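You operate a simulated robot arm through the tools that you are given. There is no shell and no other tool. Be economical: measure what you need, move in short steps, check, and stop when the job is done.

The job below is to be done with a simulated robot arm. You get a single attempt, and the scene is never put back.

TASK
Give both nipples of the pivot block three shots of grease.
Fine: red cover shut again, pen back in its holder.

It is judged by the outcome, as a careful person would: the job done as asked, and still so three seconds after it is handed in. It fails if anything else is knocked over, pushed out of place, dropped, spilled or broken. Lids that push on must go on centred and level and be pressed home; caps that screw on are set level and turned clockwise until they are tight.

THE ROBOT
A 6-joint arm with a two-finger parallel gripper, fixed in place. Base frame: the origin is at the foot of the arm, x ahead of it, y to its left, z up. Units: m, rad, N and s.
With the tool pointing down near the work surface it reaches from about 0.24 to 0.66 m from the base axis. Its first joint turns from -1.152 to 1.152 rad. Payload 2.9 kg.
The tool frame sits at the grasp point between the pads (the TCP): z along the fingers, y along the line on which they close. The tips reach 0.03 m beyond it. The gripper opens to 0.11 m. The fingers are 0.02 m wide and 0.01 m thick; the gripper's body (0.048 by 0.112 m) begins 0.055 m behind the TCP.
Orientation is told as [roll, pitch, yaw] about the base's x, y, z axes, in that order, counted from this pose: with the fingers straight down and closing along the base's y, the tool's x points along the base's -x, its y along +y and its z along -z.

THE INTERFACE
- The arm moves only by the tool nudge_tool. Its argument "moves" is a list of rows, each a list of 2 entries, a list of its own where there are three numbers: the shift along the tool's x, y, z in units of 500 mm (1.0 is 500 mm), then the turn, a rotation vector about the tool's x, y, z in units of 90 degrees (1.0 is 90 degrees). In form: [[[tx, ty, tz], [ax, ay, az]], ...]. A call has 1 to 12 rows; each row is the pose to reach, as a shift and turn from the pose commanded when the call began, along the tool's axes at that moment. "claw" is the opening in per cent of the stroke, from 0 (shut) to 100 (fully open), set as the call begins (left out, the last holds). A call with a number of a shift or a turn outside -1 to 1 is refused whole. Each row takes 0.2 s and may step no farther than 0.05 m and 0.15 rad from the row before; otherwise, or with a gripper value out of range, the whole call is refused. A pose out of reach is approached as far as the arm can. The call stops where the force on the tool passes 90 N (or 10 N more than at its start, if that is more) or the arm is blocked; 0.2 s more then pass. Each finger travels about 0.108 m/s and halts on what it meets, pressing with about 43 N; the grip force reading is that of the motor and also rises with nothing between the fingers. The clock runs only during rows and for 0.2 s after the last one: add rows that repeat a pose to give the fingers time. It gives the time, the measured TCP pose, the force on the tool (base axes), the opening and the grip force at its end, in the units of the frame above (readings bear some noise), with the torque about the TCP (base axes, N m) and any sound that the robot's microphone picked up.
- Cameras (640 x 400 px; columns grow to the right, rows downward): "scene" is fixed at [0.0897, 0.4496, 1.3826]; the picture's right is [-0.61, -0.79, 0.00], its down [-0.47, 0.36, -0.80] and it looks along [0.64, -0.49, -0.59] (base axes); focal length 354 px, centre (320, 200). "wrist" rides on the gripper at [0.072, 0.017, -0.103] in the tool frame; the picture's right is [-0.23, 0.97, 0.00], its down [-0.76, -0.18, -0.62] and it looks along [-0.61, -0.14, 0.78] (tool axes); focal length 222 px, centre (320, 200). There is no depth. A picture from a camera that has moved, and an enlarged one, comes with that camera's place and axes in the base frame and with its lens.
- camera(camera): a new picture of that camera. The clock stands still meanwhile.
- zoom(camera, box): a new picture of the part [left, top, right, bottom] of that camera's present view, enlarged. The clock stands still meanwhile.
- finish_job(): hands the job in; it is judged then, once.

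Go step by step. Nothing tells you positions but the pictures and the camera data: compare them with the known pose of the tool, close in by small moves and look again before you grip or let go. The budget is 120 turns and 84 pictures, counting those below and the enlarged ones. Unless the task says otherwise, let go and move clear before handing in, and close with one line.

The tools are called after "Emit:" as a command line: name --argument value ..., lists and objects as JSON in quotes. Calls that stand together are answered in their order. nudge_tool: Moves the arm, as the interface text tells. Its arguments: {"type":"object","properties":{"moves":{"type":"array"},"claw":{"type":"number"}},"required":["moves"]} The other tools are called the same way: camera (camera) takes a picture; zoom (camera, box) takes an enlarged picture of a part of a camera's view; finish_job () hands the job in.

At the start:

```text
time: 0.0
position: [0.4668, -0.0244, 1.1374]
ee_rot: [0.0, 0.0, -0.001]
wrist_force: [0.3, -0.7, -0.4]
wrist_torque: [0.05, -0.01, 0.03]
gripper_width: 0.1104
grasp_force: 0.0
```

scene: 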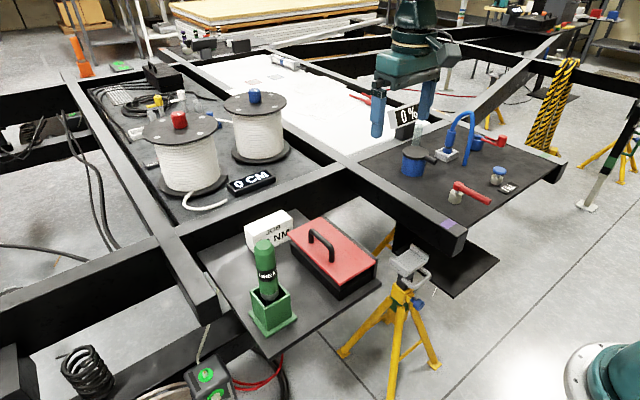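
wrist: 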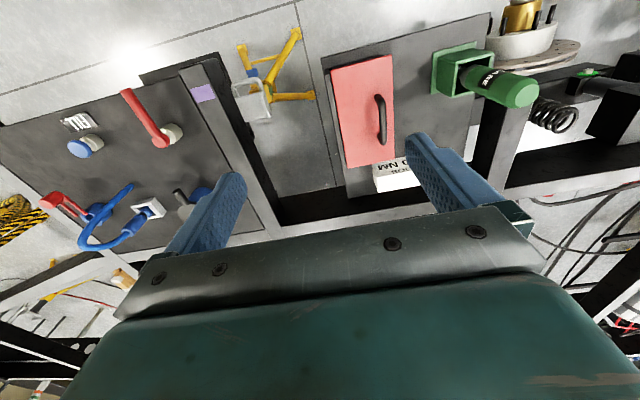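

I see a tray with a red-lidded box and a green pen-like tube in a green holder, plus a panel with valves. I'll look closer at each before moving.

Emit:
zoom --camera "scene" --box '[200, 190, 400, 350]'

Emit:
zoom --camera "scene" --box '[360, 90, 560, 230]'

Emit:
zoom --camera "wrist" --box '[300, 0, 620, 200]'

```text
2.50 times, centred on (300, 270) of scene
camera zoom: at [0.0897, 0.4496, 1.3826], right [-0.61, -0.79, 0.0], down [-0.47, 0.36, -0.8], along [0.64, -0.49, -0.59], focal length 886 px, centre (370, 25)
```

zoom: 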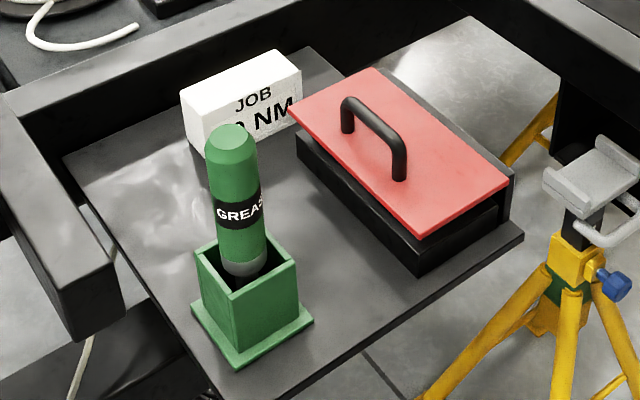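

```text
2.86 times, centred on (460, 160) of scene
camera zoom: at [0.0897, 0.4496, 1.3826], right [-0.61, -0.79, 0.0], down [-0.47, 0.36, -0.8], along [0.64, -0.49, -0.59], focal length 1012 px, centre (-80, 314)
```

zoom: 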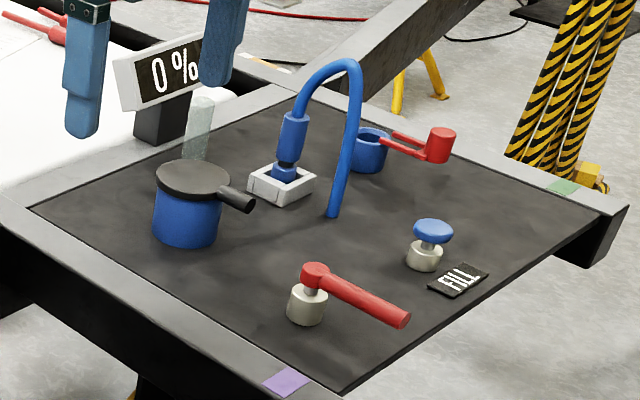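

```text
2.00 times, centred on (460, 100) of wrist
camera zoom: at [0.3955, -0.0072, 1.241], right [0.23, 0.97, 0.0], down [0.76, -0.18, 0.62], along [0.61, -0.14, -0.78], focal length 444 px, centre (40, 400)
```

zoom: 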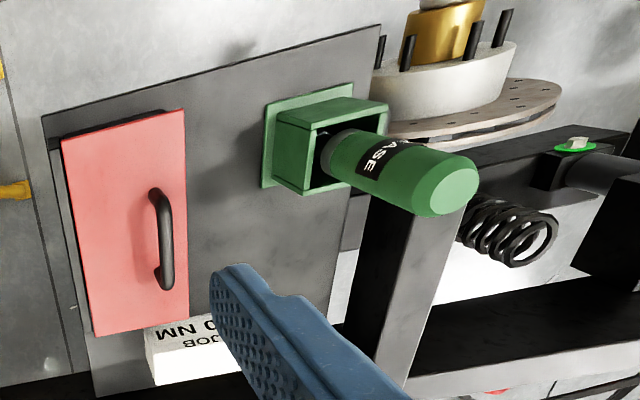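

The pen's top is near (0.53, 0.24, 0.93). The red lid spans about x 0.47–0.67 and y 0–0.105 at z≈0.78, hinged on its -y side, with the handle along x at y≈0.075. I'll move above the handle and look.

Emit:
nudge_tool --moves '[[[-0.036, 0.033, 0.075], [0, 0, 0]], [[-0.072, 0.066, 0.15], [0, 0, 0]], [[-0.108, 0.1, 0.225], [0, 0, 0]], [[-0.144, 0.133, 0.3], [0, 0, 0]], [[-0.18, 0.166, 0.375], [0, 0, 0]], [[-0.216, 0.199, 0.44], [0, 0, 0]], [[-0.216, 0.199, 0.44], [0, 0, 0]]]' --claw 50

Emit:
camera --camera "wrist"

Emit:
zoom --camera "scene" --box '[200, 150, 440, 300]'

```text
time: 1.6
position: [0.5756, 0.0733, 0.9208]
ee_rot: [-0.001, -0.001, 0.0]
wrist_force: [1.0, -1.0, 0.2]
wrist_torque: [0.0, -0.03, 0.03]
gripper_width: 0.0547
grasp_force: 0.1
```

```text
78 pictures are left
camera wrist: at [0.5036, 0.0907, 1.023], right [0.23, 0.97, 0.0], down [0.76, -0.18, 0.62], along [0.61, -0.14, -0.78], focal length 222 px, centre (320, 200)
```

wrist: 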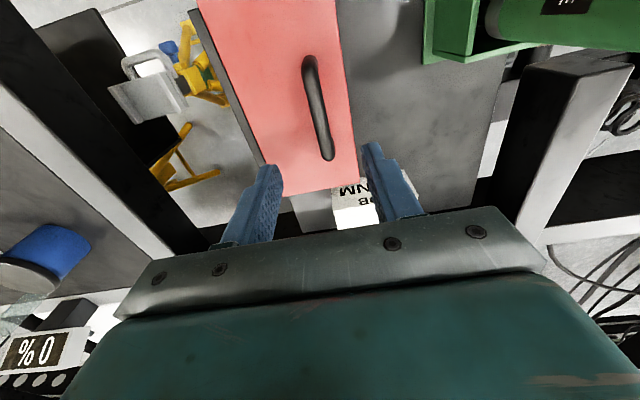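

```text
2.67 times, centred on (320, 225) of scene
camera zoom: at [0.0897, 0.4496, 1.3826], right [-0.61, -0.79, 0.0], down [-0.47, 0.36, -0.8], along [0.64, -0.49, -0.59], focal length 945 px, centre (320, 133)
```

zoom: 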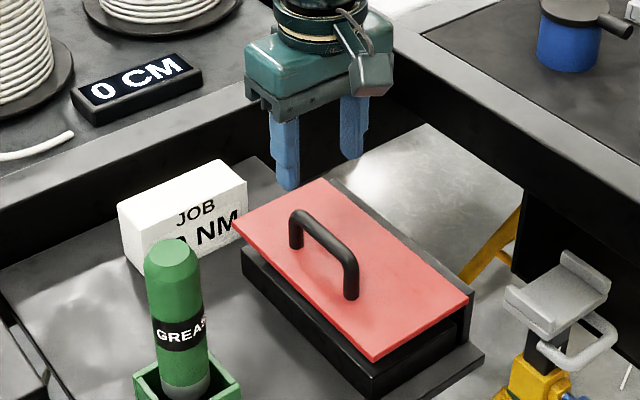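

The handle is centred under the gripper at y≈0.075, with its top at about z 0.82. I'll descend with the tips just above the lid and grip it.

Emit:
nudge_tool --moves '[[[0, 0.003, 0.07], [0, 0, 0]], [[0, 0.003, 0.14], [0, 0, 0]], [[0, 0.003, 0.17], [0, 0, 0]], [[0, 0.003, 0.196], [0, 0, 0]]]'

Emit:
camera --camera "wrist"

Emit:
zoom --camera "scene" --box '[240, 180, 400, 280]'

```text
time: 2.6
position: [0.575, 0.0749, 0.8214]
ee_rot: [0.001, 0.0, 0.0]
wrist_force: [0.4, 0.7, 0.7]
wrist_torque: [-0.01, -0.01, -0.02]
gripper_width: 0.0552
grasp_force: 0.0
```

```text
76 pictures are left
camera wrist: at [0.5026, 0.0926, 0.9235], right [0.23, 0.97, 0.0], down [0.76, -0.18, 0.62], along [0.61, -0.14, -0.78], focal length 222 px, centre (320, 200)
```

wrist: 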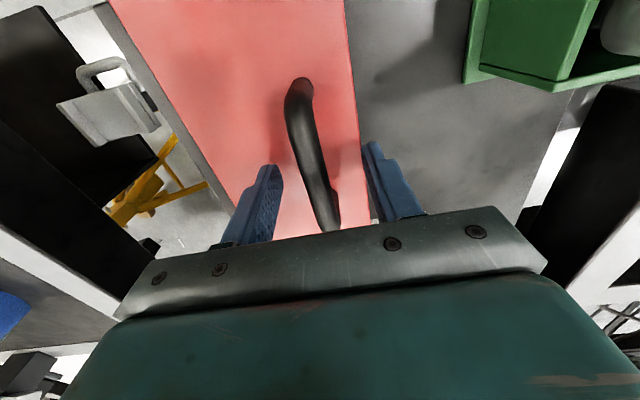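

```text
4.00 times, centred on (320, 230) of scene
camera zoom: at [0.0897, 0.4496, 1.3826], right [-0.61, -0.79, 0.0], down [-0.47, 0.36, -0.8], along [0.64, -0.49, -0.59], focal length 1417 px, centre (320, 80)
```

zoom: 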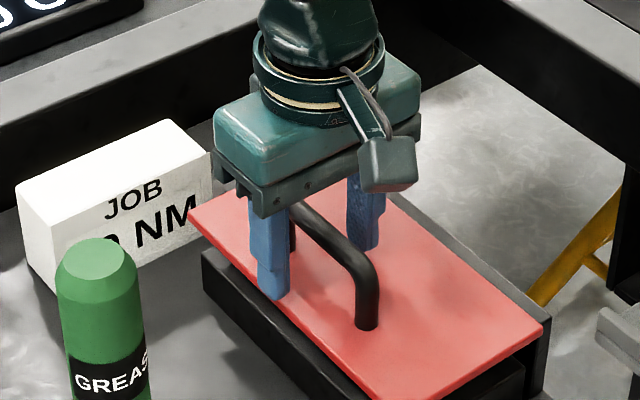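

The handle sits between the fingers with the tips clear of the lid. Closing now.

Emit:
nudge_tool --moves '[[[0, 0, 0], [0, 0, 0]], [[0, 0, 0], [0, 0, 0]], [[0, 0, 0], [0, 0, 0]], [[0, 0, 0], [0, 0, 0]]]' --claw 0

```text
time: 3.6
position: [0.5748, 0.0749, 0.8199]
ee_rot: [0.0, 0.001, 0.001]
wrist_force: [2.2, -3.3, -2.6]
wrist_torque: [-0.02, -0.16, 0.04]
gripper_width: 0.0132
grasp_force: 45.4
```

I've gripped the handle (13 mm). I'll start swinging the lid about its hinge in small steps and watch the force.

Emit:
nudge_tool --moves '[[[0, -0.006, -0.0087], [-0.0382, 0, 0]], [[0, -0.0118, -0.0174], [-0.0764, 0, 0]], [[0, -0.0185, -0.0255], [-0.1146, 0, 0]], [[0, -0.0257, -0.0331], [-0.1528, 0, 0]]]'

Emit:
zoom --camera "scene" --box '[240, 180, 400, 280]'

```text
time: 4.6
position: [0.5758, 0.0635, 0.8369]
ee_rot: [0.242, -0.003, 0.002]
wrist_force: [1.1, 3.6, 3.6]
wrist_torque: [-0.09, 0.28, -0.08]
gripper_width: 0.0135
grasp_force: 45.0
```

```text
4.00 times, centred on (320, 230) of scene
camera zoom: at [0.0897, 0.4497, 1.3825], right [-0.61, -0.79, 0.0], down [-0.47, 0.36, -0.8], along [0.64, -0.49, -0.59], focal length 1417 px, centre (320, 80)
```

zoom: 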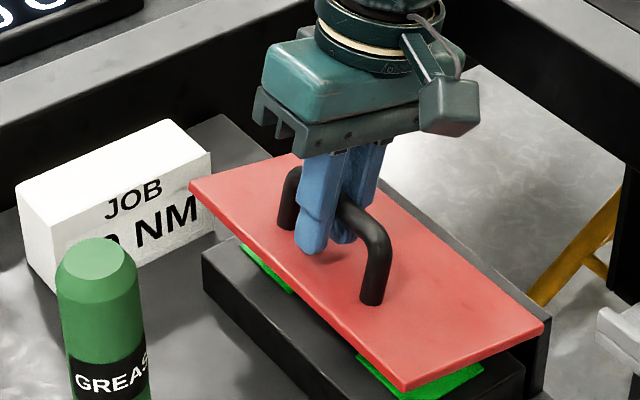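

The lid swings freely, and two green patches show inside (probably the nipple spots). I'll continue along the arc.

Emit:
nudge_tool --moves '[[[0, -0.014, -0.02], [-0.0891, 0, 0]], [[0, -0.0308, -0.038], [-0.1783, 0, 0]], [[0, -0.0498, -0.0534], [-0.2674, 0, 0]], [[0, -0.0708, -0.066], [-0.3565, 0, 0]], [[0, -0.0932, -0.0754], [-0.4456, 0, 0]]]'

Emit:
camera --camera "scene"

```text
time: 5.8
position: [0.5742, 0.0098, 0.8712]
ee_rot: [0.948, -0.019, 0.009]
wrist_force: [-19.2, 13.4, 58.5]
wrist_torque: [0.08, 0.36, -0.34]
gripper_width: 0.0138
grasp_force: 44.8
```

```text
73 pictures are left
```

scene: 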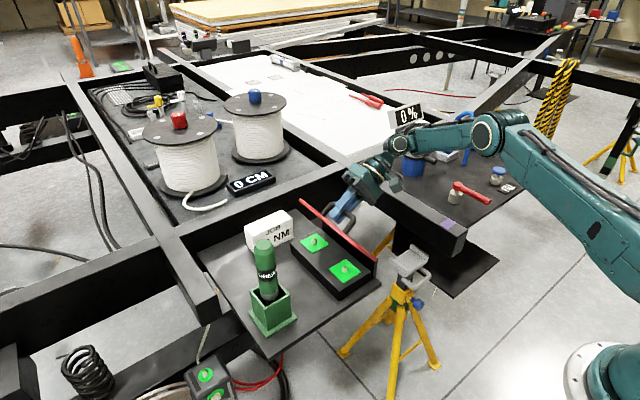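

The force jumped to about 58 N upward, so I'll look closely before going further.

Emit:
zoom --camera "scene" --box '[280, 120, 480, 300]'

Emit:
camera --camera "wrist"

```text
2.22 times, centred on (380, 210) of scene
camera zoom: at [0.0882, 0.4499, 1.3826], right [-0.61, -0.79, 0.0], down [-0.47, 0.36, -0.81], along [0.64, -0.49, -0.59], focal length 787 px, centre (187, 178)
```

zoom: 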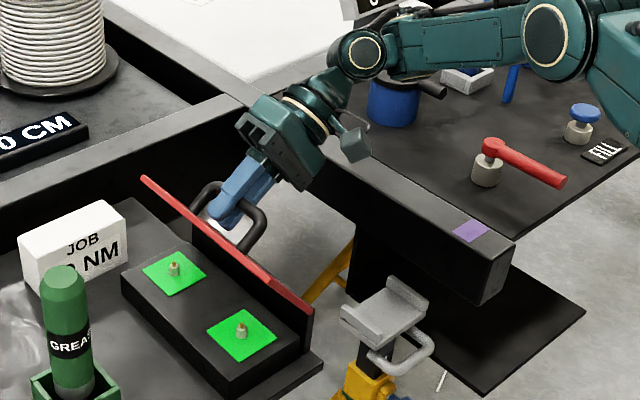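

```text
71 pictures are left
camera wrist: at [0.5021, -0.0647, 0.9432], right [0.21, 0.57, 0.8], down [0.76, -0.6, 0.23], along [0.61, 0.56, -0.56], focal length 222 px, centre (320, 200)
```

wrist: 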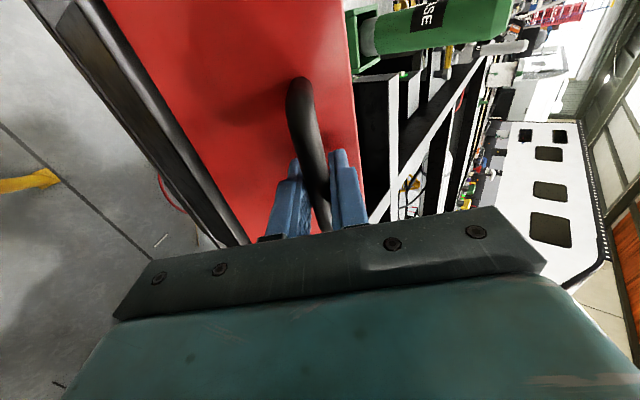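

The hinge seems to sit a bit further back and higher, at about y -0.007, z 0.782, than I'd assumed. I'll correct the position to relieve the load.

Emit:
nudge_tool --moves '[[[0, 0.008, -0.002], [0, 0, 0]], [[0, 0.0156, -0.0044], [0, 0, 0]]]'

```text
time: 6.4
position: [0.5762, 0.0108, 0.8701]
ee_rot: [0.941, -0.003, -0.002]
wrist_force: [-2.8, 4.7, 26.9]
wrist_torque: [-0.11, -0.58, -0.93]
gripper_width: 0.0133
grasp_force: 44.9
```

Emit:
nudge_tool --moves '[[[0, 0.005, -0.004], [0, 0, 0]], [[0, 0.005, -0.004], [0, 0, 0]]]'

```text
time: 7.0
position: [0.5759, 0.0112, 0.8712]
ee_rot: [0.938, 0.003, -0.001]
wrist_force: [3.3, 0.8, 0.7]
wrist_torque: [0.04, -0.75, -0.8]
gripper_width: 0.0132
grasp_force: 45.1
```

Force relieved, so the circle fit holds. Now I'll keep the tool tilt fixed and let the round handle turn in the pads while following the arc.

Emit:
nudge_tool --moves '[[[0, -0.0071, -0.0126], [0, 0, 0]], [[0, -0.0142, -0.0252], [0, 0, 0]], [[0, -0.0225, -0.036], [0, 0, 0]], [[0, -0.0308, -0.0466], [0, 0, 0]]]'

Emit:
zoom --camera "scene" --box '[280, 120, 480, 300]'

```text
time: 8.0
position: [0.574, -0.0143, 0.8722]
ee_rot: [0.935, -0.006, -0.014]
wrist_force: [37.0, 2.6, -10.9]
wrist_torque: [0.09, -0.26, 0.08]
gripper_width: 0.0134
grasp_force: 44.7
out of reach, approached as far as the arm can: row 4
```

```text
2.22 times, centred on (380, 210) of scene
camera zoom: at [0.0908, 0.4497, 1.3825], right [-0.61, -0.79, 0.0], down [-0.47, 0.36, -0.8], along [0.64, -0.49, -0.59], focal length 787 px, centre (187, 178)
```

zoom: 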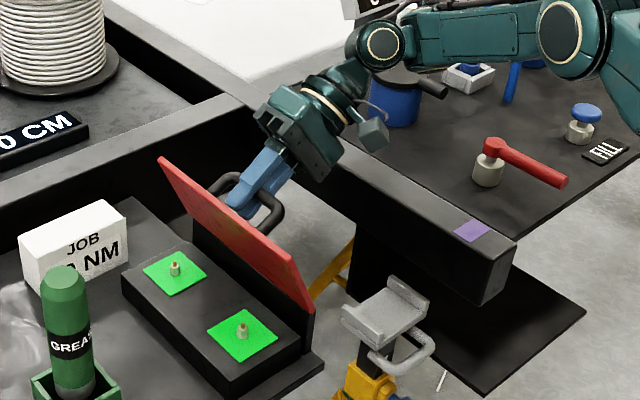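

The tilt is limiting reach, so I'll untilt the tool about the handle in place and then continue the arc.

Emit:
nudge_tool --moves '[[[0, 0, 0], [0.07, 0, 0]], [[0, 0, 0], [0.14, 0, 0]], [[0, 0, 0], [0.21, 0, 0]], [[0, 0, 0], [0.28, 0, 0]], [[0, 0, 0], [0.28, 0, 0]]]'

```text
time: 9.2
position: [0.5708, -0.0136, 0.8748]
ee_rot: [0.5, -0.003, 0.002]
wrist_force: [15.7, 3.1, 6.5]
wrist_torque: [0.19, -0.15, 0.32]
gripper_width: 0.0134
grasp_force: 44.9
```

Emit:
nudge_tool --moves '[[[-0.006, -0.012, -0.0036], [0, 0, 0]], [[-0.006, -0.024, -0.0072], [0, 0, 0]], [[-0.006, -0.037, -0.0105], [0, 0, 0]], [[-0.006, -0.0506, -0.013], [0, 0, 0]]]'

Emit:
zoom --camera "scene" --box '[280, 120, 480, 300]'

```text
time: 10.2
position: [0.5722, -0.0395, 0.8662]
ee_rot: [0.499, -0.001, 0.001]
wrist_force: [-22.8, -9.3, 29.8]
wrist_torque: [0.02, -0.2, 0.4]
gripper_width: 0.0133
grasp_force: 44.9
```

```text
2.22 times, centred on (380, 210) of scene
camera zoom: at [0.0887, 0.4494, 1.3827], right [-0.61, -0.79, 0.0], down [-0.47, 0.36, -0.8], along [0.64, -0.49, -0.59], focal length 787 px, centre (187, 178)
```

zoom: 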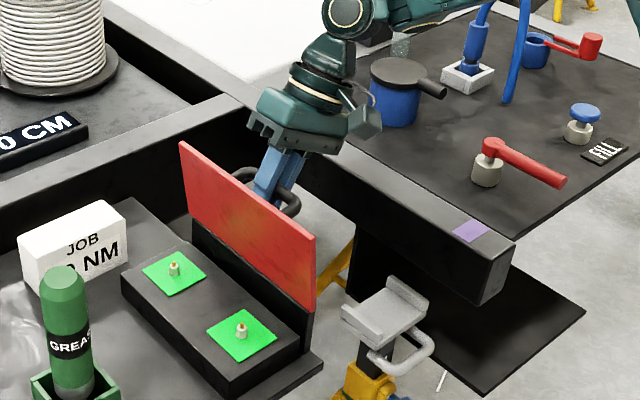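

The lid is near vertical. I'll push it a bit further past upright while relieving the load.

Emit:
nudge_tool --moves '[[[0.004, -0.011, -0.007], [0, 0, 0]], [[0.004, -0.023, -0.008], [0, 0, 0]], [[0.004, -0.037, -0.007], [0, 0, 0]], [[0.004, -0.0504, -0.0058], [0, 0, 0]]]'

Emit:
zoom --camera "scene" --box '[280, 120, 480, 300]'

```text
time: 11.2
position: [0.5728, -0.0608, 0.8579]
ee_rot: [0.501, -0.003, -0.002]
wrist_force: [4.6, 4.8, -1.0]
wrist_torque: [0.19, -0.79, 0.2]
gripper_width: 0.0135
grasp_force: 45.0
```

```text
2.22 times, centred on (380, 210) of scene
camera zoom: at [0.0899, 0.4497, 1.3825], right [-0.61, -0.79, 0.0], down [-0.47, 0.36, -0.8], along [0.64, -0.49, -0.59], focal length 787 px, centre (187, 178)
```

zoom: 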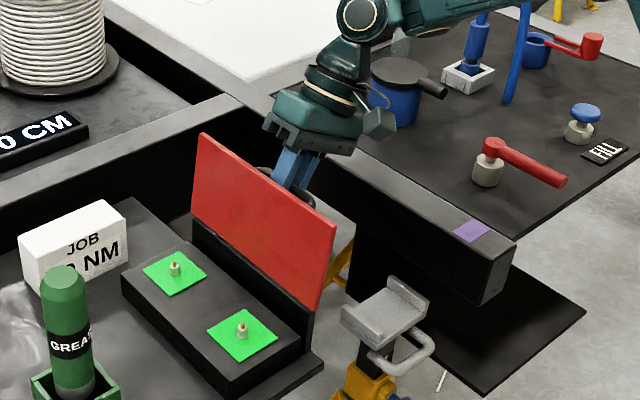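

Emit:
nudge_tool --moves '[[[0, -0.012, 0.0036], [0, 0, 0]], [[0, -0.024, 0.0076], [0, 0, 0]]]'

```text
time: 11.8
position: [0.5721, -0.0718, 0.8491]
ee_rot: [0.497, -0.001, 0.0]
wrist_force: [4.4, -2.4, 7.3]
wrist_torque: [0.18, -0.58, 0.32]
gripper_width: 0.0133
grasp_force: 45.1
```

The lid is at about 110°. I'll open the fingers only slightly to see whether it rests by itself.

Emit:
nudge_tool --moves '[[[0, 0, 0], [0, 0, 0]], [[0, 0, 0], [0, 0, 0]], [[0, 0, 0], [0, 0, 0]], [[0, 0, 0], [0, 0, 0]]]' --claw 30

Emit:
camera --camera "wrist"

Emit:
zoom --camera "scene" --box '[280, 120, 480, 300]'

```text
time: 12.8
position: [0.5712, -0.0705, 0.847]
ee_rot: [0.502, 0.0, 0.001]
wrist_force: [-0.1, -0.5, 0.1]
wrist_torque: [-0.02, 0.0, -0.01]
gripper_width: 0.0332
grasp_force: 0.0
```

```text
67 pictures are left
camera wrist: at [0.4996, -0.1046, 0.9469], right [0.23, 0.85, 0.47], down [0.76, -0.45, 0.46], along [0.61, 0.25, -0.75], focal length 222 px, centre (320, 200)
```

wrist: 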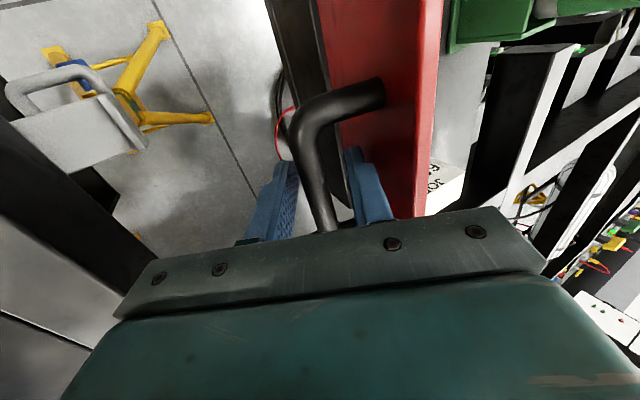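

```text
2.22 times, centred on (380, 210) of scene
camera zoom: at [0.0897, 0.4496, 1.3826], right [-0.61, -0.79, 0.0], down [-0.47, 0.36, -0.8], along [0.64, -0.49, -0.59], focal length 787 px, centre (187, 178)
```

zoom: 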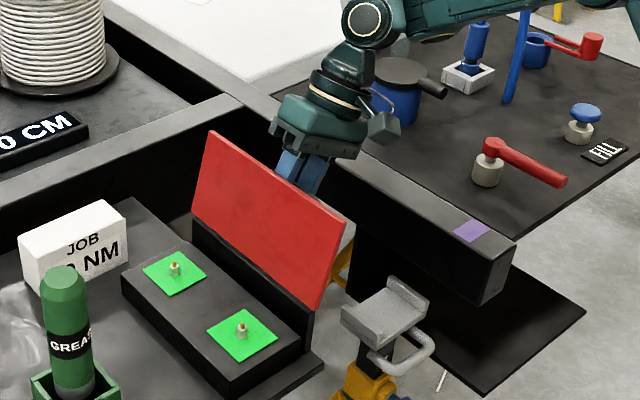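

The lid rests by itself with the handle loose between the fingers. I'll back out along the tool axis and rise.

Emit:
nudge_tool --moves '[[[0, 0, -0.03], [0, 0, 0]], [[0, 0, -0.08], [0, 0, 0]], [[0, 0, -0.14], [0, 0, 0]], [[0, 0, -0.2], [0, 0, 0]], [[0, 0, -0.28], [0, 0, 0]], [[0, 0, -0.36], [0, 0, 0]]]'

Emit:
camera --camera "wrist"

Emit:
zoom --camera "scene" --box '[220, 180, 420, 350]'

```text
time: 14.2
position: [0.5424, -0.1388, 0.9914]
ee_rot: [0.497, -0.004, -0.002]
wrist_force: [-0.6, -0.3, 0.5]
wrist_torque: [-0.01, -0.06, -0.03]
gripper_width: 0.0329
grasp_force: 0.0
out of reach, approached as far as the arm can: row 5, 6
```

```text
65 pictures are left
camera wrist: at [0.4705, -0.1734, 1.0897], right [0.23, 0.86, 0.47], down [0.76, -0.46, 0.47], along [0.61, 0.25, -0.75], focal length 222 px, centre (320, 200)
```

wrist: 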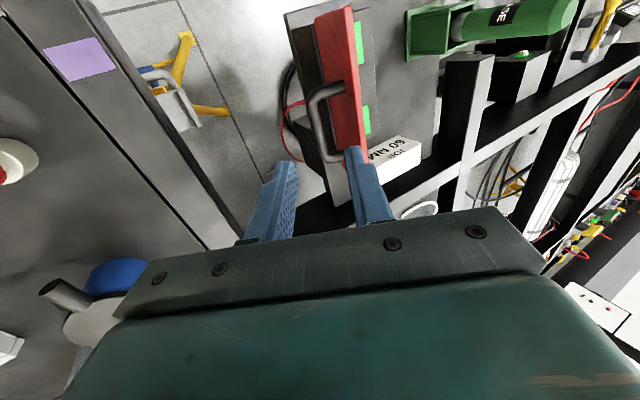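

```text
2.35 times, centred on (320, 265) of scene
camera zoom: at [0.0897, 0.4496, 1.3826], right [-0.61, -0.79, 0.0], down [-0.47, 0.36, -0.8], along [0.64, -0.49, -0.59], focal length 834 px, centre (320, 47)
```

zoom: 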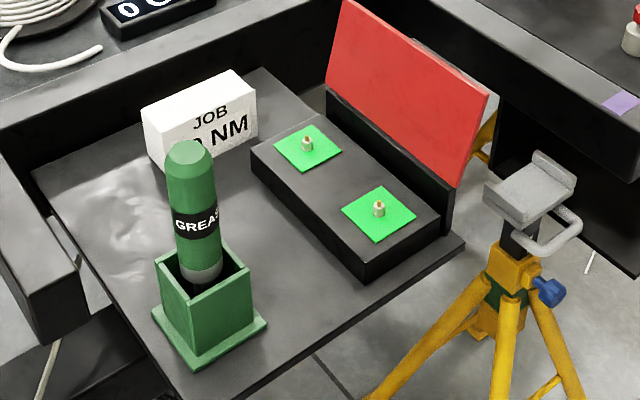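

The lid stays open and both nipples are exposed. I'll straighten the tool and move up toward the pen.

Emit:
nudge_tool --moves '[[[0, 0.03, -0.05], [0.06, 0, 0]], [[0, 0.1, -0.06], [0.12, 0, 0]], [[0, 0.19, -0.06], [0.19, 0, 0]], [[0, 0.28, -0.06], [0.25, 0, 0]], [[0, 0.37, -0.06], [0.316, 0, 0]], [[0, 0.458, -0.05], [0.316, 0, 0]], [[0, 0.458, -0.05], [0.316, 0, 0]]]' --claw 80

Emit:
camera --camera "wrist"

```text
time: 15.8
position: [0.5443, 0.0492, 1.1222]
ee_rot: [0.003, 0.0, 0.001]
wrist_force: [-0.9, -0.5, -0.4]
wrist_torque: [0.01, -0.01, -0.05]
gripper_width: 0.0881
grasp_force: 0.1
```

```text
63 pictures are left
camera wrist: at [0.4726, 0.0658, 1.2249], right [0.23, 0.97, 0.0], down [0.76, -0.18, 0.62], along [0.61, -0.14, -0.78], focal length 222 px, centre (320, 200)
```

wrist: 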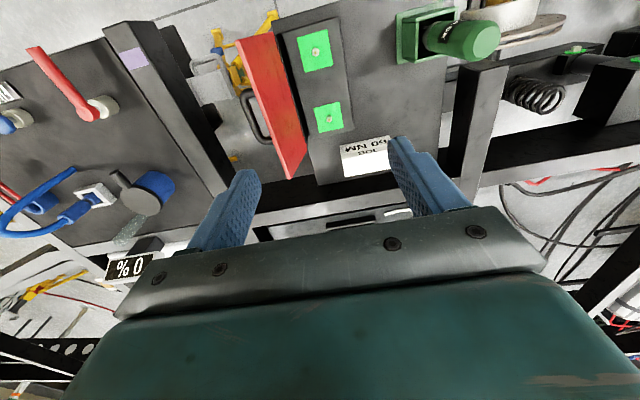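

Emit:
zoom --camera "wrist" --box '[270, 0, 370, 150]'

Emit:
zoom --camera "scene" --box '[290, 220, 370, 280]'

Emit:
zoom --camera "scene" --box '[220, 230, 320, 350]'

Emit:
zoom --camera "wrist" --box '[380, 0, 520, 80]'

```text
2.67 times, centred on (320, 75) of wrist
camera zoom: at [0.4726, 0.0658, 1.2249], right [0.23, 0.97, 0.0], down [0.76, -0.18, 0.62], along [0.61, -0.14, -0.78], focal length 592 px, centre (320, 533)
```

zoom: 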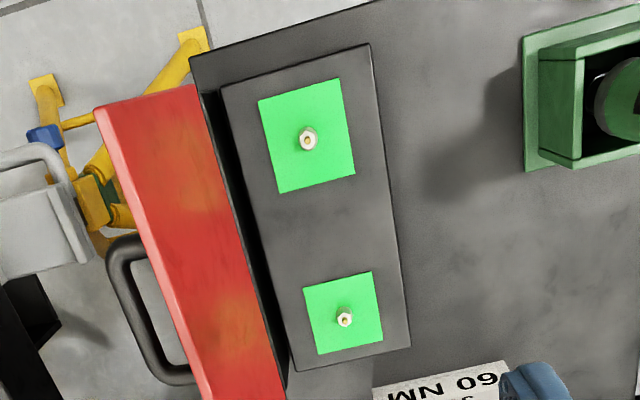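

```text
6.67 times, centred on (330, 250) of scene
camera zoom: at [0.0897, 0.4496, 1.3826], right [-0.61, -0.79, 0.0], down [-0.47, 0.36, -0.8], along [0.64, -0.49, -0.59], focal length 2362 px, centre (253, -133)
```

zoom: 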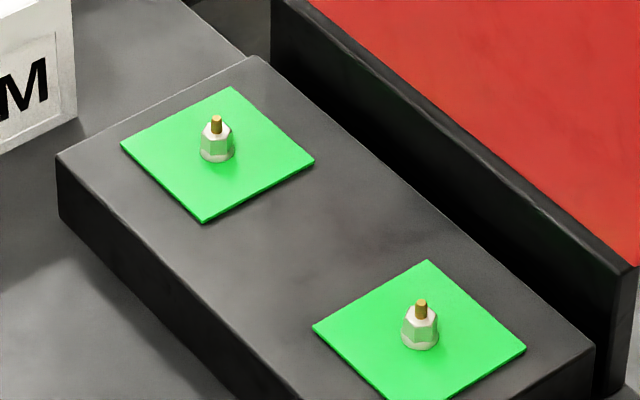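

```text
3.33 times, centred on (270, 290) of scene
camera zoom: at [0.0897, 0.4496, 1.3826], right [-0.61, -0.79, 0.0], down [-0.47, 0.36, -0.8], along [0.64, -0.49, -0.59], focal length 1181 px, centre (487, -100)
```

zoom: 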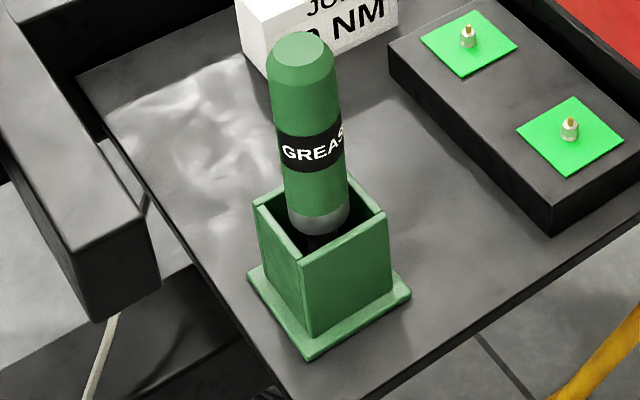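

```text
4.57 times, centred on (450, 40) of wrist
camera zoom: at [0.4726, 0.0658, 1.2249], right [0.23, 0.97, 0.0], down [0.76, -0.18, 0.62], along [0.61, -0.14, -0.78], focal length 1015 px, centre (-274, 931)
```

zoom: 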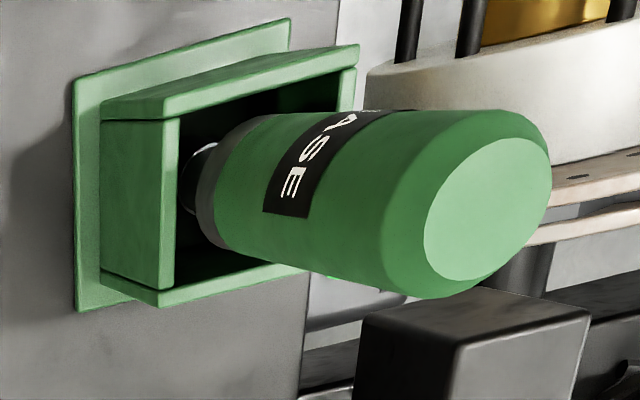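

Both views agree: the pen is upright at about (0.531, 0.238) with its top at z 0.927. The nipples are near x 0.511 and 0.634, y≈0.048. I'll move over the pen.

Emit:
nudge_tool --moves '[[[0.006, 0.09, 0], [0, 0, 0]], [[0.013, 0.18, 0], [0, 0, 0]], [[0.02, 0.27, 0.05], [0, 0, 0]], [[0.0266, 0.34, 0.12], [0, 0, 0]], [[0.0266, 0.376, 0.19], [0, 0, 0]], [[0.0266, 0.376, 0.24], [0, 0, 0]]]'

Emit:
camera --camera "wrist"

Emit:
zoom --camera "scene" --box '[200, 170, 340, 290]'

```text
refused: row 3 steps farther than a row can; nothing moved
```

```text
58 pictures are left
camera wrist: at [0.4726, 0.0658, 1.2249], right [0.23, 0.97, 0.0], down [0.76, -0.18, 0.62], along [0.61, -0.14, -0.78], focal length 222 px, centre (320, 200)
```

wrist: 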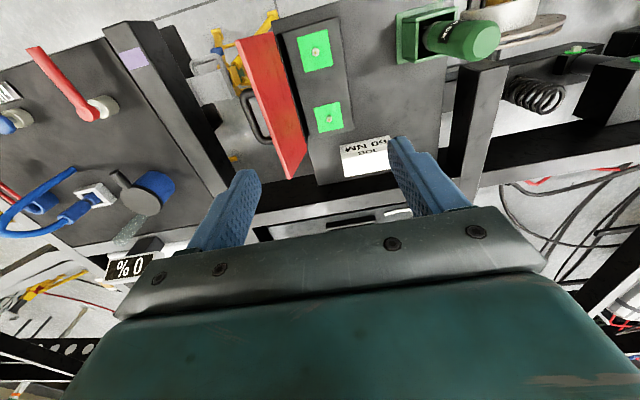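

```text
3.33 times, centred on (270, 230) of scene
camera zoom: at [0.0897, 0.4496, 1.3826], right [-0.61, -0.79, 0.0], down [-0.47, 0.36, -0.8], along [0.64, -0.49, -0.59], focal length 1181 px, centre (487, 100)
```

zoom: 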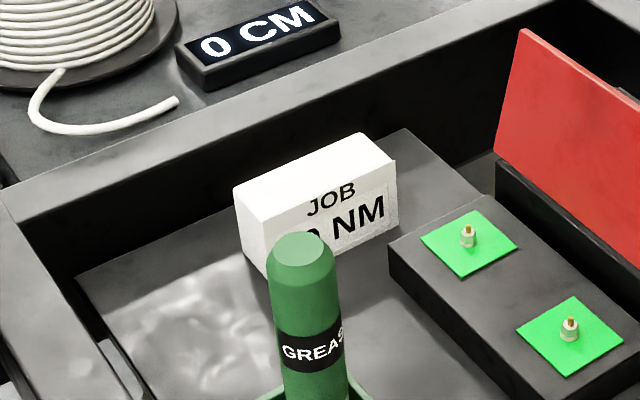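

A row was too long and nothing moved, so I'm resending with shorter steps.

Emit:
nudge_tool --moves '[[[0.006, 0.08, 0], [0, 0, 0]], [[0.013, 0.16, 0], [0, 0, 0]], [[0.02, 0.24, 0.03], [0, 0, 0]], [[0.0266, 0.31, 0.08], [0, 0, 0]], [[0.0266, 0.376, 0.13], [0, 0, 0]], [[0.0266, 0.376, 0.2], [0, 0, 0]], [[0.0266, 0.376, 0.24], [0, 0, 0]]]'

Emit:
camera --camera "wrist"

Emit:
zoom --camera "scene" --box '[200, 170, 340, 290]'

```text
time: 17.4
position: [0.5321, 0.2379, 1.0037]
ee_rot: [0.003, 0.0, -0.001]
wrist_force: [-0.5, -0.2, -0.7]
wrist_torque: [0.03, 0.0, 0.0]
gripper_width: 0.0881
grasp_force: 0.1
```

```text
56 pictures are left
camera wrist: at [0.4605, 0.255, 1.1064], right [0.23, 0.97, 0.0], down [0.76, -0.18, 0.62], along [0.61, -0.14, -0.78], focal length 222 px, centre (320, 200)
```

wrist: 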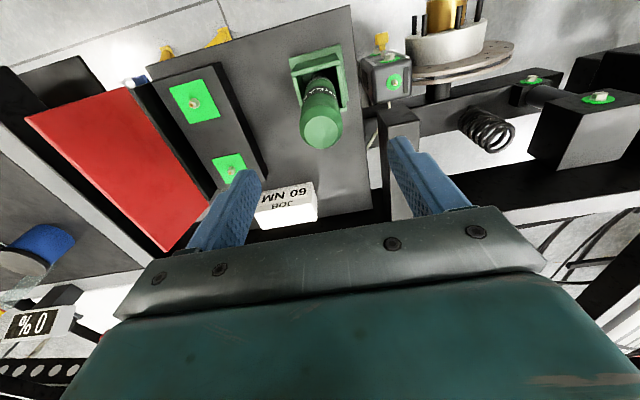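

```text
3.33 times, centred on (270, 230) of scene
camera zoom: at [0.0897, 0.4496, 1.3826], right [-0.61, -0.79, 0.0], down [-0.47, 0.36, -0.8], along [0.64, -0.49, -0.59], focal length 1181 px, centre (487, 100)
```

zoom: 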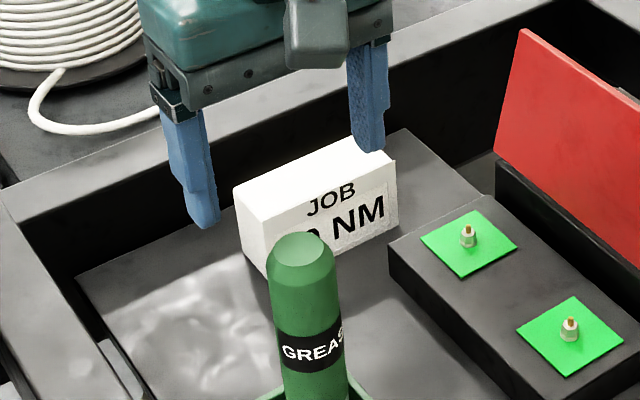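

I notice other blocks with green marks beside the bench, so I'll check them to be sure which one is the pivot block.

Emit:
zoom --camera "wrist" --box '[340, 0, 640, 190]'

Emit:
zoom --camera "scene" --box '[0, 300, 300, 400]'

```text
2.11 times, centred on (490, 95) of wrist
camera zoom: at [0.4605, 0.255, 1.1064], right [0.23, 0.97, 0.0], down [0.76, -0.18, 0.62], along [0.61, -0.14, -0.78], focal length 468 px, centre (-38, 421)
```

zoom: 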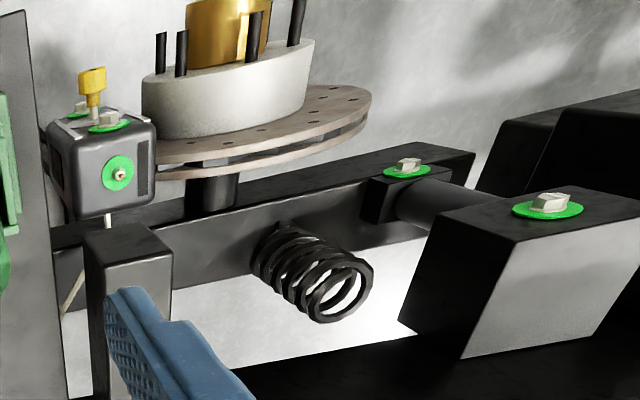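

```text
2.13 times, centred on (150, 350) of scene
camera zoom: at [0.0897, 0.4496, 1.3826], right [-0.61, -0.79, 0.0], down [-0.47, 0.36, -0.8], along [0.64, -0.49, -0.59], focal length 756 px, centre (683, -120)
```

zoom: 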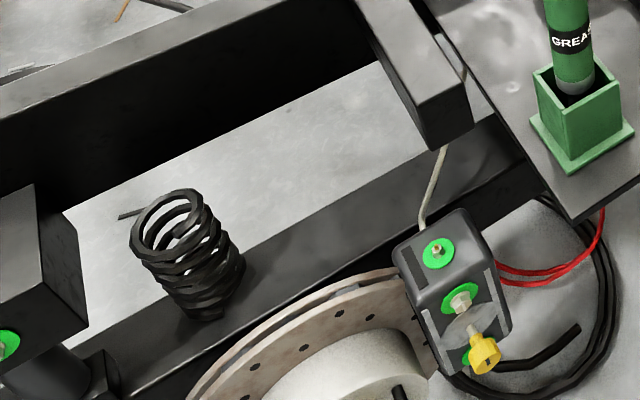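

Those are the caliper and the suspension bolts, so the red-covered block with its two nipples is the pivot block. I'll descend around the pen and grip it.

Emit:
nudge_tool --moves '[[[0, 0, 0.08], [0, 0, 0]], [[0, 0, 0.14], [0, 0, 0]], [[0, 0, 0.2], [0, 0, 0]], [[0, 0, 0.246], [0, 0, 0]]]'

Emit:
zoom --camera "scene" --box '[200, 190, 340, 350]'

Emit:
camera --camera "wrist"

```text
time: 18.4
position: [0.5313, 0.2362, 0.8797]
ee_rot: [0.003, 0.0, -0.001]
wrist_force: [0.1, -0.1, -0.2]
wrist_torque: [-0.01, 0.01, -0.02]
gripper_width: 0.0879
grasp_force: 0.0
```

```text
2.50 times, centred on (270, 270) of scene
camera zoom: at [0.0897, 0.4496, 1.3826], right [-0.61, -0.79, 0.0], down [-0.47, 0.36, -0.8], along [0.64, -0.49, -0.59], focal length 886 px, centre (445, 25)
```

zoom: 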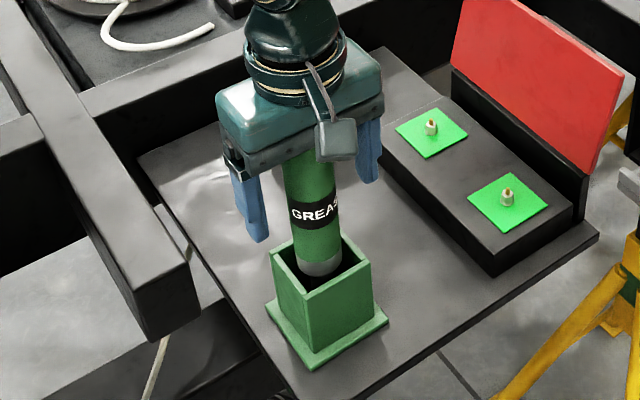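

```text
51 pictures are left
camera wrist: at [0.4589, 0.2544, 0.9836], right [0.23, 0.97, 0.0], down [0.76, -0.18, 0.62], along [0.61, -0.14, -0.78], focal length 222 px, centre (320, 200)
```

wrist: 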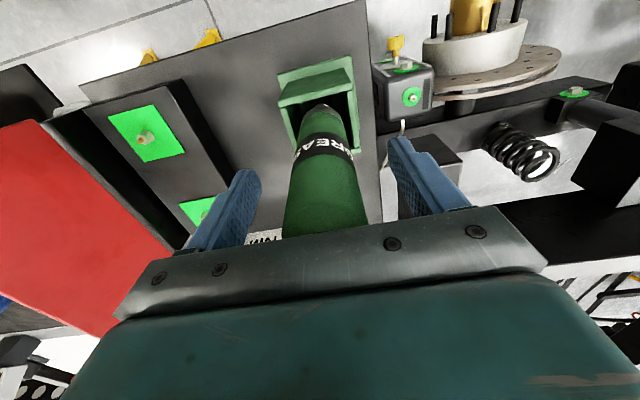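

The pen is centred between the fingers. Closing.

Emit:
nudge_tool --moves '[[[0, 0.002, 0], [0, 0, 0]], [[0, 0.002, 0], [0, 0, 0]], [[0, 0.002, 0], [0, 0, 0]], [[0, 0.002, 0], [0, 0, 0]]]' --claw 0

```text
time: 19.4
position: [0.5302, 0.2384, 0.8803]
ee_rot: [0.003, 0.002, 0.001]
wrist_force: [0.4, 1.6, -0.2]
wrist_torque: [0.26, -0.04, 0.05]
gripper_width: 0.0375
grasp_force: 42.8
```

I've gripped the pen at a diameter of 37.5 mm. I'll lift it straight up out of the holder.

Emit:
nudge_tool --moves '[[[0, 0, -0.04], [0, 0, 0]], [[0, 0, -0.1], [0, 0, 0]], [[0, 0, -0.17], [0, 0, 0]], [[0, 0, -0.24], [0, 0, 0]], [[0, 0, -0.31], [0, 0, 0]], [[0, 0, -0.31], [0, 0, 0]]]'

Emit:
zoom --camera "scene" --box '[200, 150, 340, 310]'

Emit:
camera --camera "wrist"

```text
time: 20.8
position: [0.5308, 0.2375, 1.0371]
ee_rot: [0.004, 0.0, 0.001]
wrist_force: [-0.7, 0.3, -3.4]
wrist_torque: [0.01, 0.02, 0.0]
gripper_width: 0.0374
grasp_force: 42.7
```

```text
2.50 times, centred on (270, 230) of scene
camera zoom: at [0.0898, 0.4496, 1.3825], right [-0.61, -0.79, 0.0], down [-0.47, 0.36, -0.8], along [0.64, -0.49, -0.59], focal length 886 px, centre (445, 125)
```

zoom: 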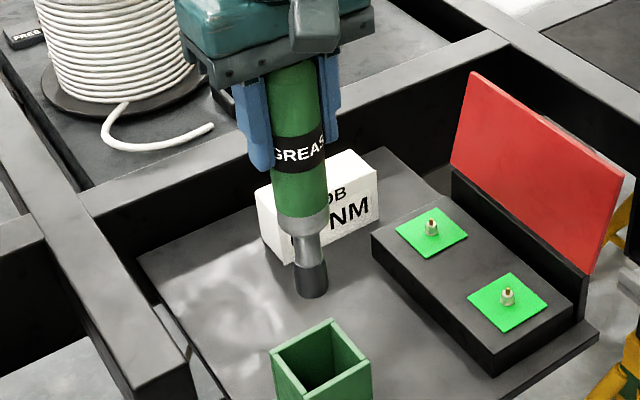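

```text
49 pictures are left
camera wrist: at [0.4578, 0.2552, 1.1393], right [0.23, 0.97, 0.0], down [0.76, -0.18, 0.62], along [0.61, -0.14, -0.78], focal length 222 px, centre (320, 200)
```

wrist: 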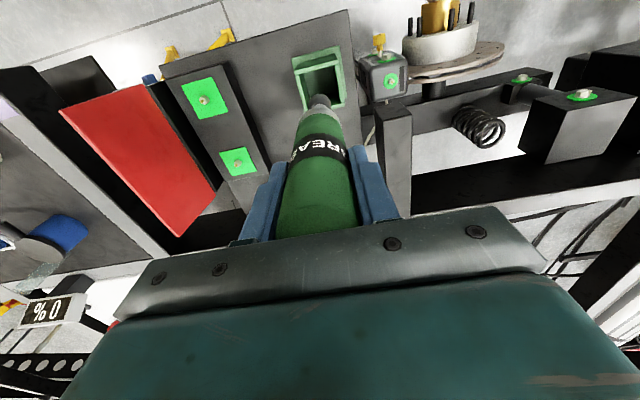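

The pen hangs straight with its coupler pointing down. I'll zoom the wrist view to pin down the coupler tip and both nipples.

Emit:
zoom --camera "wrist" --box '[170, 60, 350, 180]'

```text
3.33 times, centred on (260, 120) of wrist
camera zoom: at [0.4578, 0.2552, 1.1393], right [0.23, 0.97, 0.0], down [0.76, -0.18, 0.62], along [0.61, -0.14, -0.78], focal length 740 px, centre (520, 467)
```

zoom: 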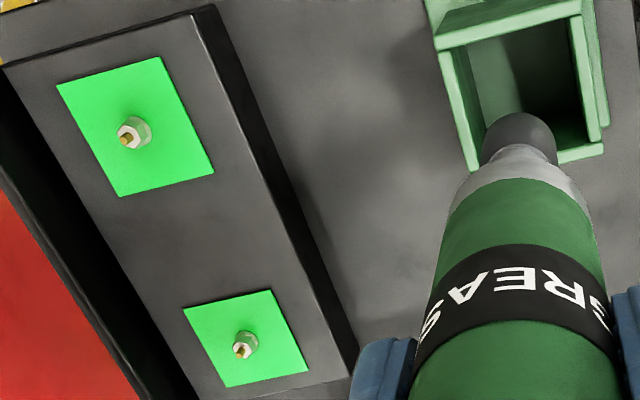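

Two wrist views and the scene camera agree on the nipple tips: A (0.630, 0.048) and B (0.510, 0.049), z≈0.764. I'll carry the pen above B.

Emit:
nudge_tool --moves '[[[0.007, -0.065, 0], [0, 0, 0]], [[0.014, -0.13, 0], [0, 0, 0]], [[0.021, -0.195, 0], [0, 0, 0]], [[0.028, -0.26, 0], [0, 0, 0]], [[0.035, -0.325, 0], [0, 0, 0]], [[0.0408, -0.378, 0], [0, 0, 0]], [[0.0408, -0.378, 0.06], [0, 0, 0]], [[0.0408, -0.378, 0.124], [0, 0, 0]], [[0.0408, -0.378, 0.124], [0, 0, 0]]]'

Emit:
zoom --camera "scene" --box '[280, 180, 420, 290]'

Emit:
zoom --camera "wrist" --box '[240, 0, 400, 160]'

```text
time: 22.8
position: [0.5119, 0.0496, 0.9722]
ee_rot: [0.002, 0.001, 0.0]
wrist_force: [0.3, -0.3, -4.1]
wrist_torque: [-0.01, 0.01, -0.01]
gripper_width: 0.0374
grasp_force: 43.0
```

```text
3.64 times, centred on (350, 235) of scene
camera zoom: at [0.0898, 0.4496, 1.3826], right [-0.61, -0.79, 0.0], down [-0.47, 0.36, -0.8], along [0.64, -0.49, -0.59], focal length 1288 px, centre (211, 73)
```

zoom: 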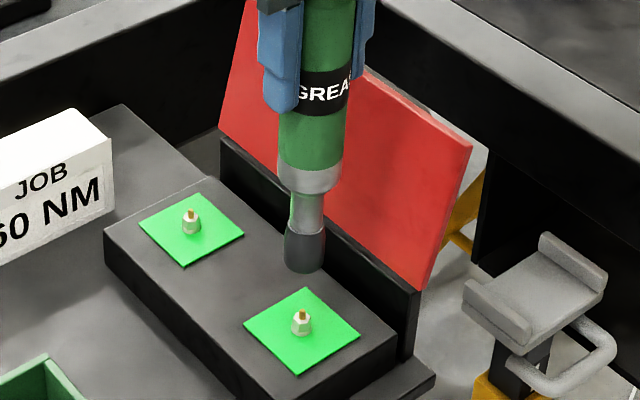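

```text
2.50 times, centred on (320, 80) of wrist
camera zoom: at [0.4399, 0.0669, 1.0755], right [0.23, 0.97, 0.0], down [0.76, -0.18, 0.62], along [0.61, -0.14, -0.78], focal length 555 px, centre (320, 500)
```

zoom: 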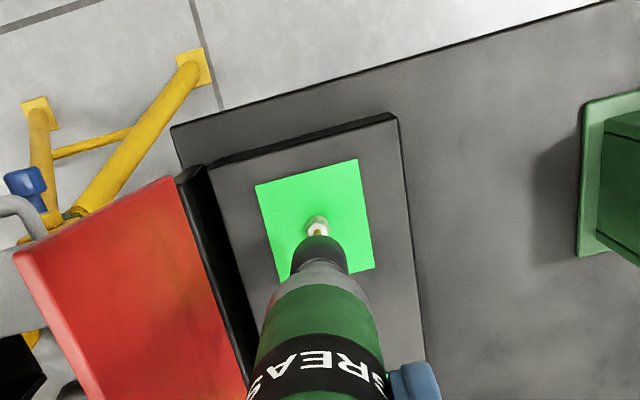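

The coupler is aligned over nipple B, with the tip about 0.166 below the TCP. I'll lower it close to the nipple and check.

Emit:
nudge_tool --moves '[[[0, 0, 0.03], [0, 0, 0]], [[0, 0, 0.055], [0, 0, 0]], [[0, 0, 0.07], [0, 0, 0]]]'

Emit:
zoom --camera "scene" --box '[310, 220, 380, 280]'

Emit:
zoom --camera "wrist" --box '[270, 40, 370, 120]'

```text
time: 23.6
position: [0.5127, 0.0506, 0.938]
ee_rot: [0.003, 0.001, 0.001]
wrist_force: [0.1, -0.4, -4.6]
wrist_torque: [0.0, 0.02, 0.01]
gripper_width: 0.0375
grasp_force: 43.0
```

```text
6.67 times, centred on (345, 250) of scene
camera zoom: at [0.0898, 0.4496, 1.3826], right [-0.61, -0.79, 0.0], down [-0.47, 0.36, -0.8], along [0.64, -0.49, -0.59], focal length 2362 px, centre (153, -133)
```

zoom: 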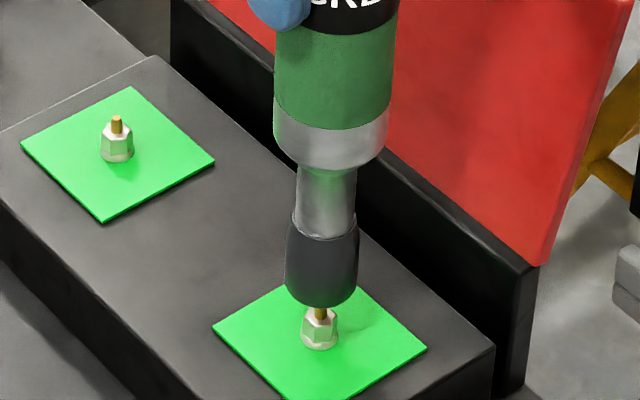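

```text
5.00 times, centred on (320, 80) of wrist
camera zoom: at [0.4396, 0.0667, 1.0408], right [0.23, 0.97, 0.0], down [0.76, -0.18, 0.62], along [0.61, -0.14, -0.78], focal length 1111 px, centre (320, 800)
```

zoom: 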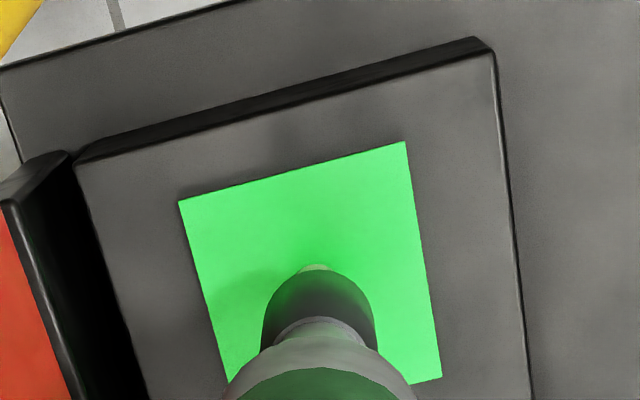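

Both views show the coupler over the nipple. I'll lower in small steps and listen for the shot.

Emit:
nudge_tool --moves '[[[0, 0, 0.008], [0, 0, 0]], [[0, 0, 0.016], [0, 0, 0]], [[0, 0, 0.022], [0, 0, 0]]]'

```text
time: 24.4
position: [0.5112, 0.0494, 0.9262]
ee_rot: [0.003, 0.001, -0.001]
wrist_force: [0.1, -1.3, -5.0]
wrist_torque: [0.01, 0.0, 0.0]
gripper_width: 0.0374
grasp_force: 42.9
```

Emit:
nudge_tool --moves '[[[0, 0, 0.006], [0, 0, 0]], [[0, 0, 0.012], [0, 0, 0]]]'

Emit:
zoom --camera "scene" --box '[310, 220, 380, 280]'

```text
time: 25.0
position: [0.5121, 0.0499, 0.9205]
ee_rot: [0.004, -0.001, 0.001]
wrist_force: [0.4, 0.0, -5.0]
wrist_torque: [-0.02, -0.04, 0.01]
gripper_width: 0.0371
grasp_force: 43.2
```

```text
6.67 times, centred on (345, 250) of scene
camera zoom: at [0.0898, 0.4496, 1.3826], right [-0.61, -0.79, 0.0], down [-0.47, 0.36, -0.8], along [0.64, -0.49, -0.59], focal length 2362 px, centre (153, -133)
```

zoom: 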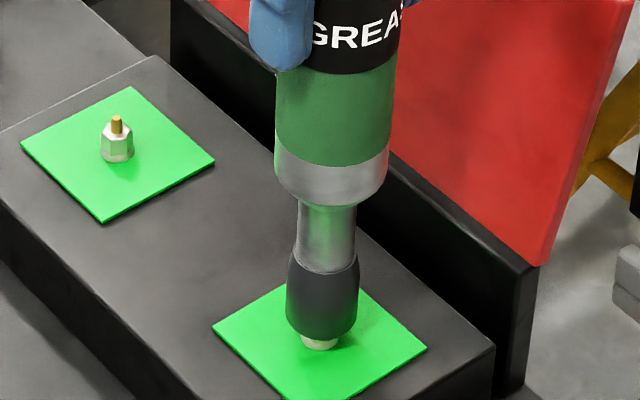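

The coupler has slid over the nipple without touching the sides. Continuing down gently.

Emit:
nudge_tool --moves '[[[0, 0, 0.005], [0, 0, 0]], [[0, 0, 0.01], [0, 0, 0]], [[0, 0, 0.014], [0, 0, 0]]]'

```text
time: 25.8
position: [0.5113, 0.049, 0.9138]
ee_rot: [0.003, 0.001, 0.002]
wrist_force: [0.0, 0.3, -3.8]
wrist_torque: [0.03, 0.0, 0.01]
gripper_width: 0.0375
grasp_force: 42.6
```

Emit:
nudge_tool --moves '[[[0, 0, 0.004], [0, 0, 0]], [[0, 0, 0.008], [0, 0, 0]], [[0, 0, 0.012], [0, 0, 0]]]'

Emit:
zoom --camera "scene" --box '[310, 220, 380, 280]'

```text
time: 26.6
position: [0.5125, 0.0486, 0.911]
ee_rot: [0.004, -0.004, 0.0]
wrist_force: [-8.4, -1.8, 36.8]
wrist_torque: [-0.46, 1.45, -0.04]
gripper_width: 0.0375
grasp_force: 43.2
```

```text
6.67 times, centred on (345, 250) of scene
camera zoom: at [0.089, 0.4495, 1.3826], right [-0.61, -0.79, 0.0], down [-0.47, 0.36, -0.8], along [0.64, -0.49, -0.59], focal length 2362 px, centre (153, -133)
```

zoom: 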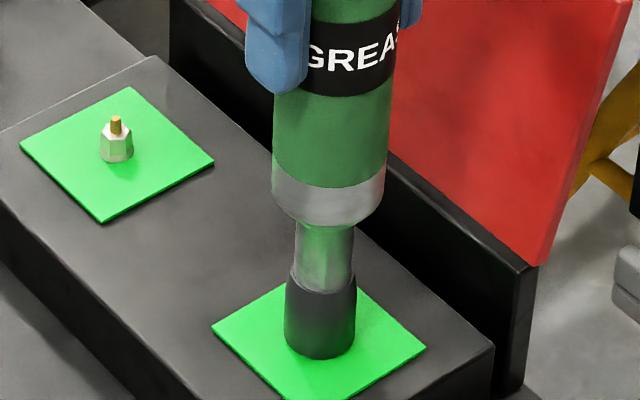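

Seated, with about 40 N and no sound yet; there's a slight sideways load in -x. I'll shift 1.5 mm in -x and press a little more.

Emit:
nudge_tool --moves '[[[0.003, 0, 0], [0, 0, 0]], [[0.003, 0, 0.004], [0, 0, 0]], [[0.003, 0, 0.008], [0, 0, 0]]]'

```text
time: 27.4
position: [0.5122, 0.0491, 0.9106]
ee_rot: [0.003, -0.016, -0.002]
wrist_force: [-4.4, -6.8, 59.1]
wrist_torque: [-0.97, 0.77, 0.03]
gripper_width: 0.0377
grasp_force: 43.1
```

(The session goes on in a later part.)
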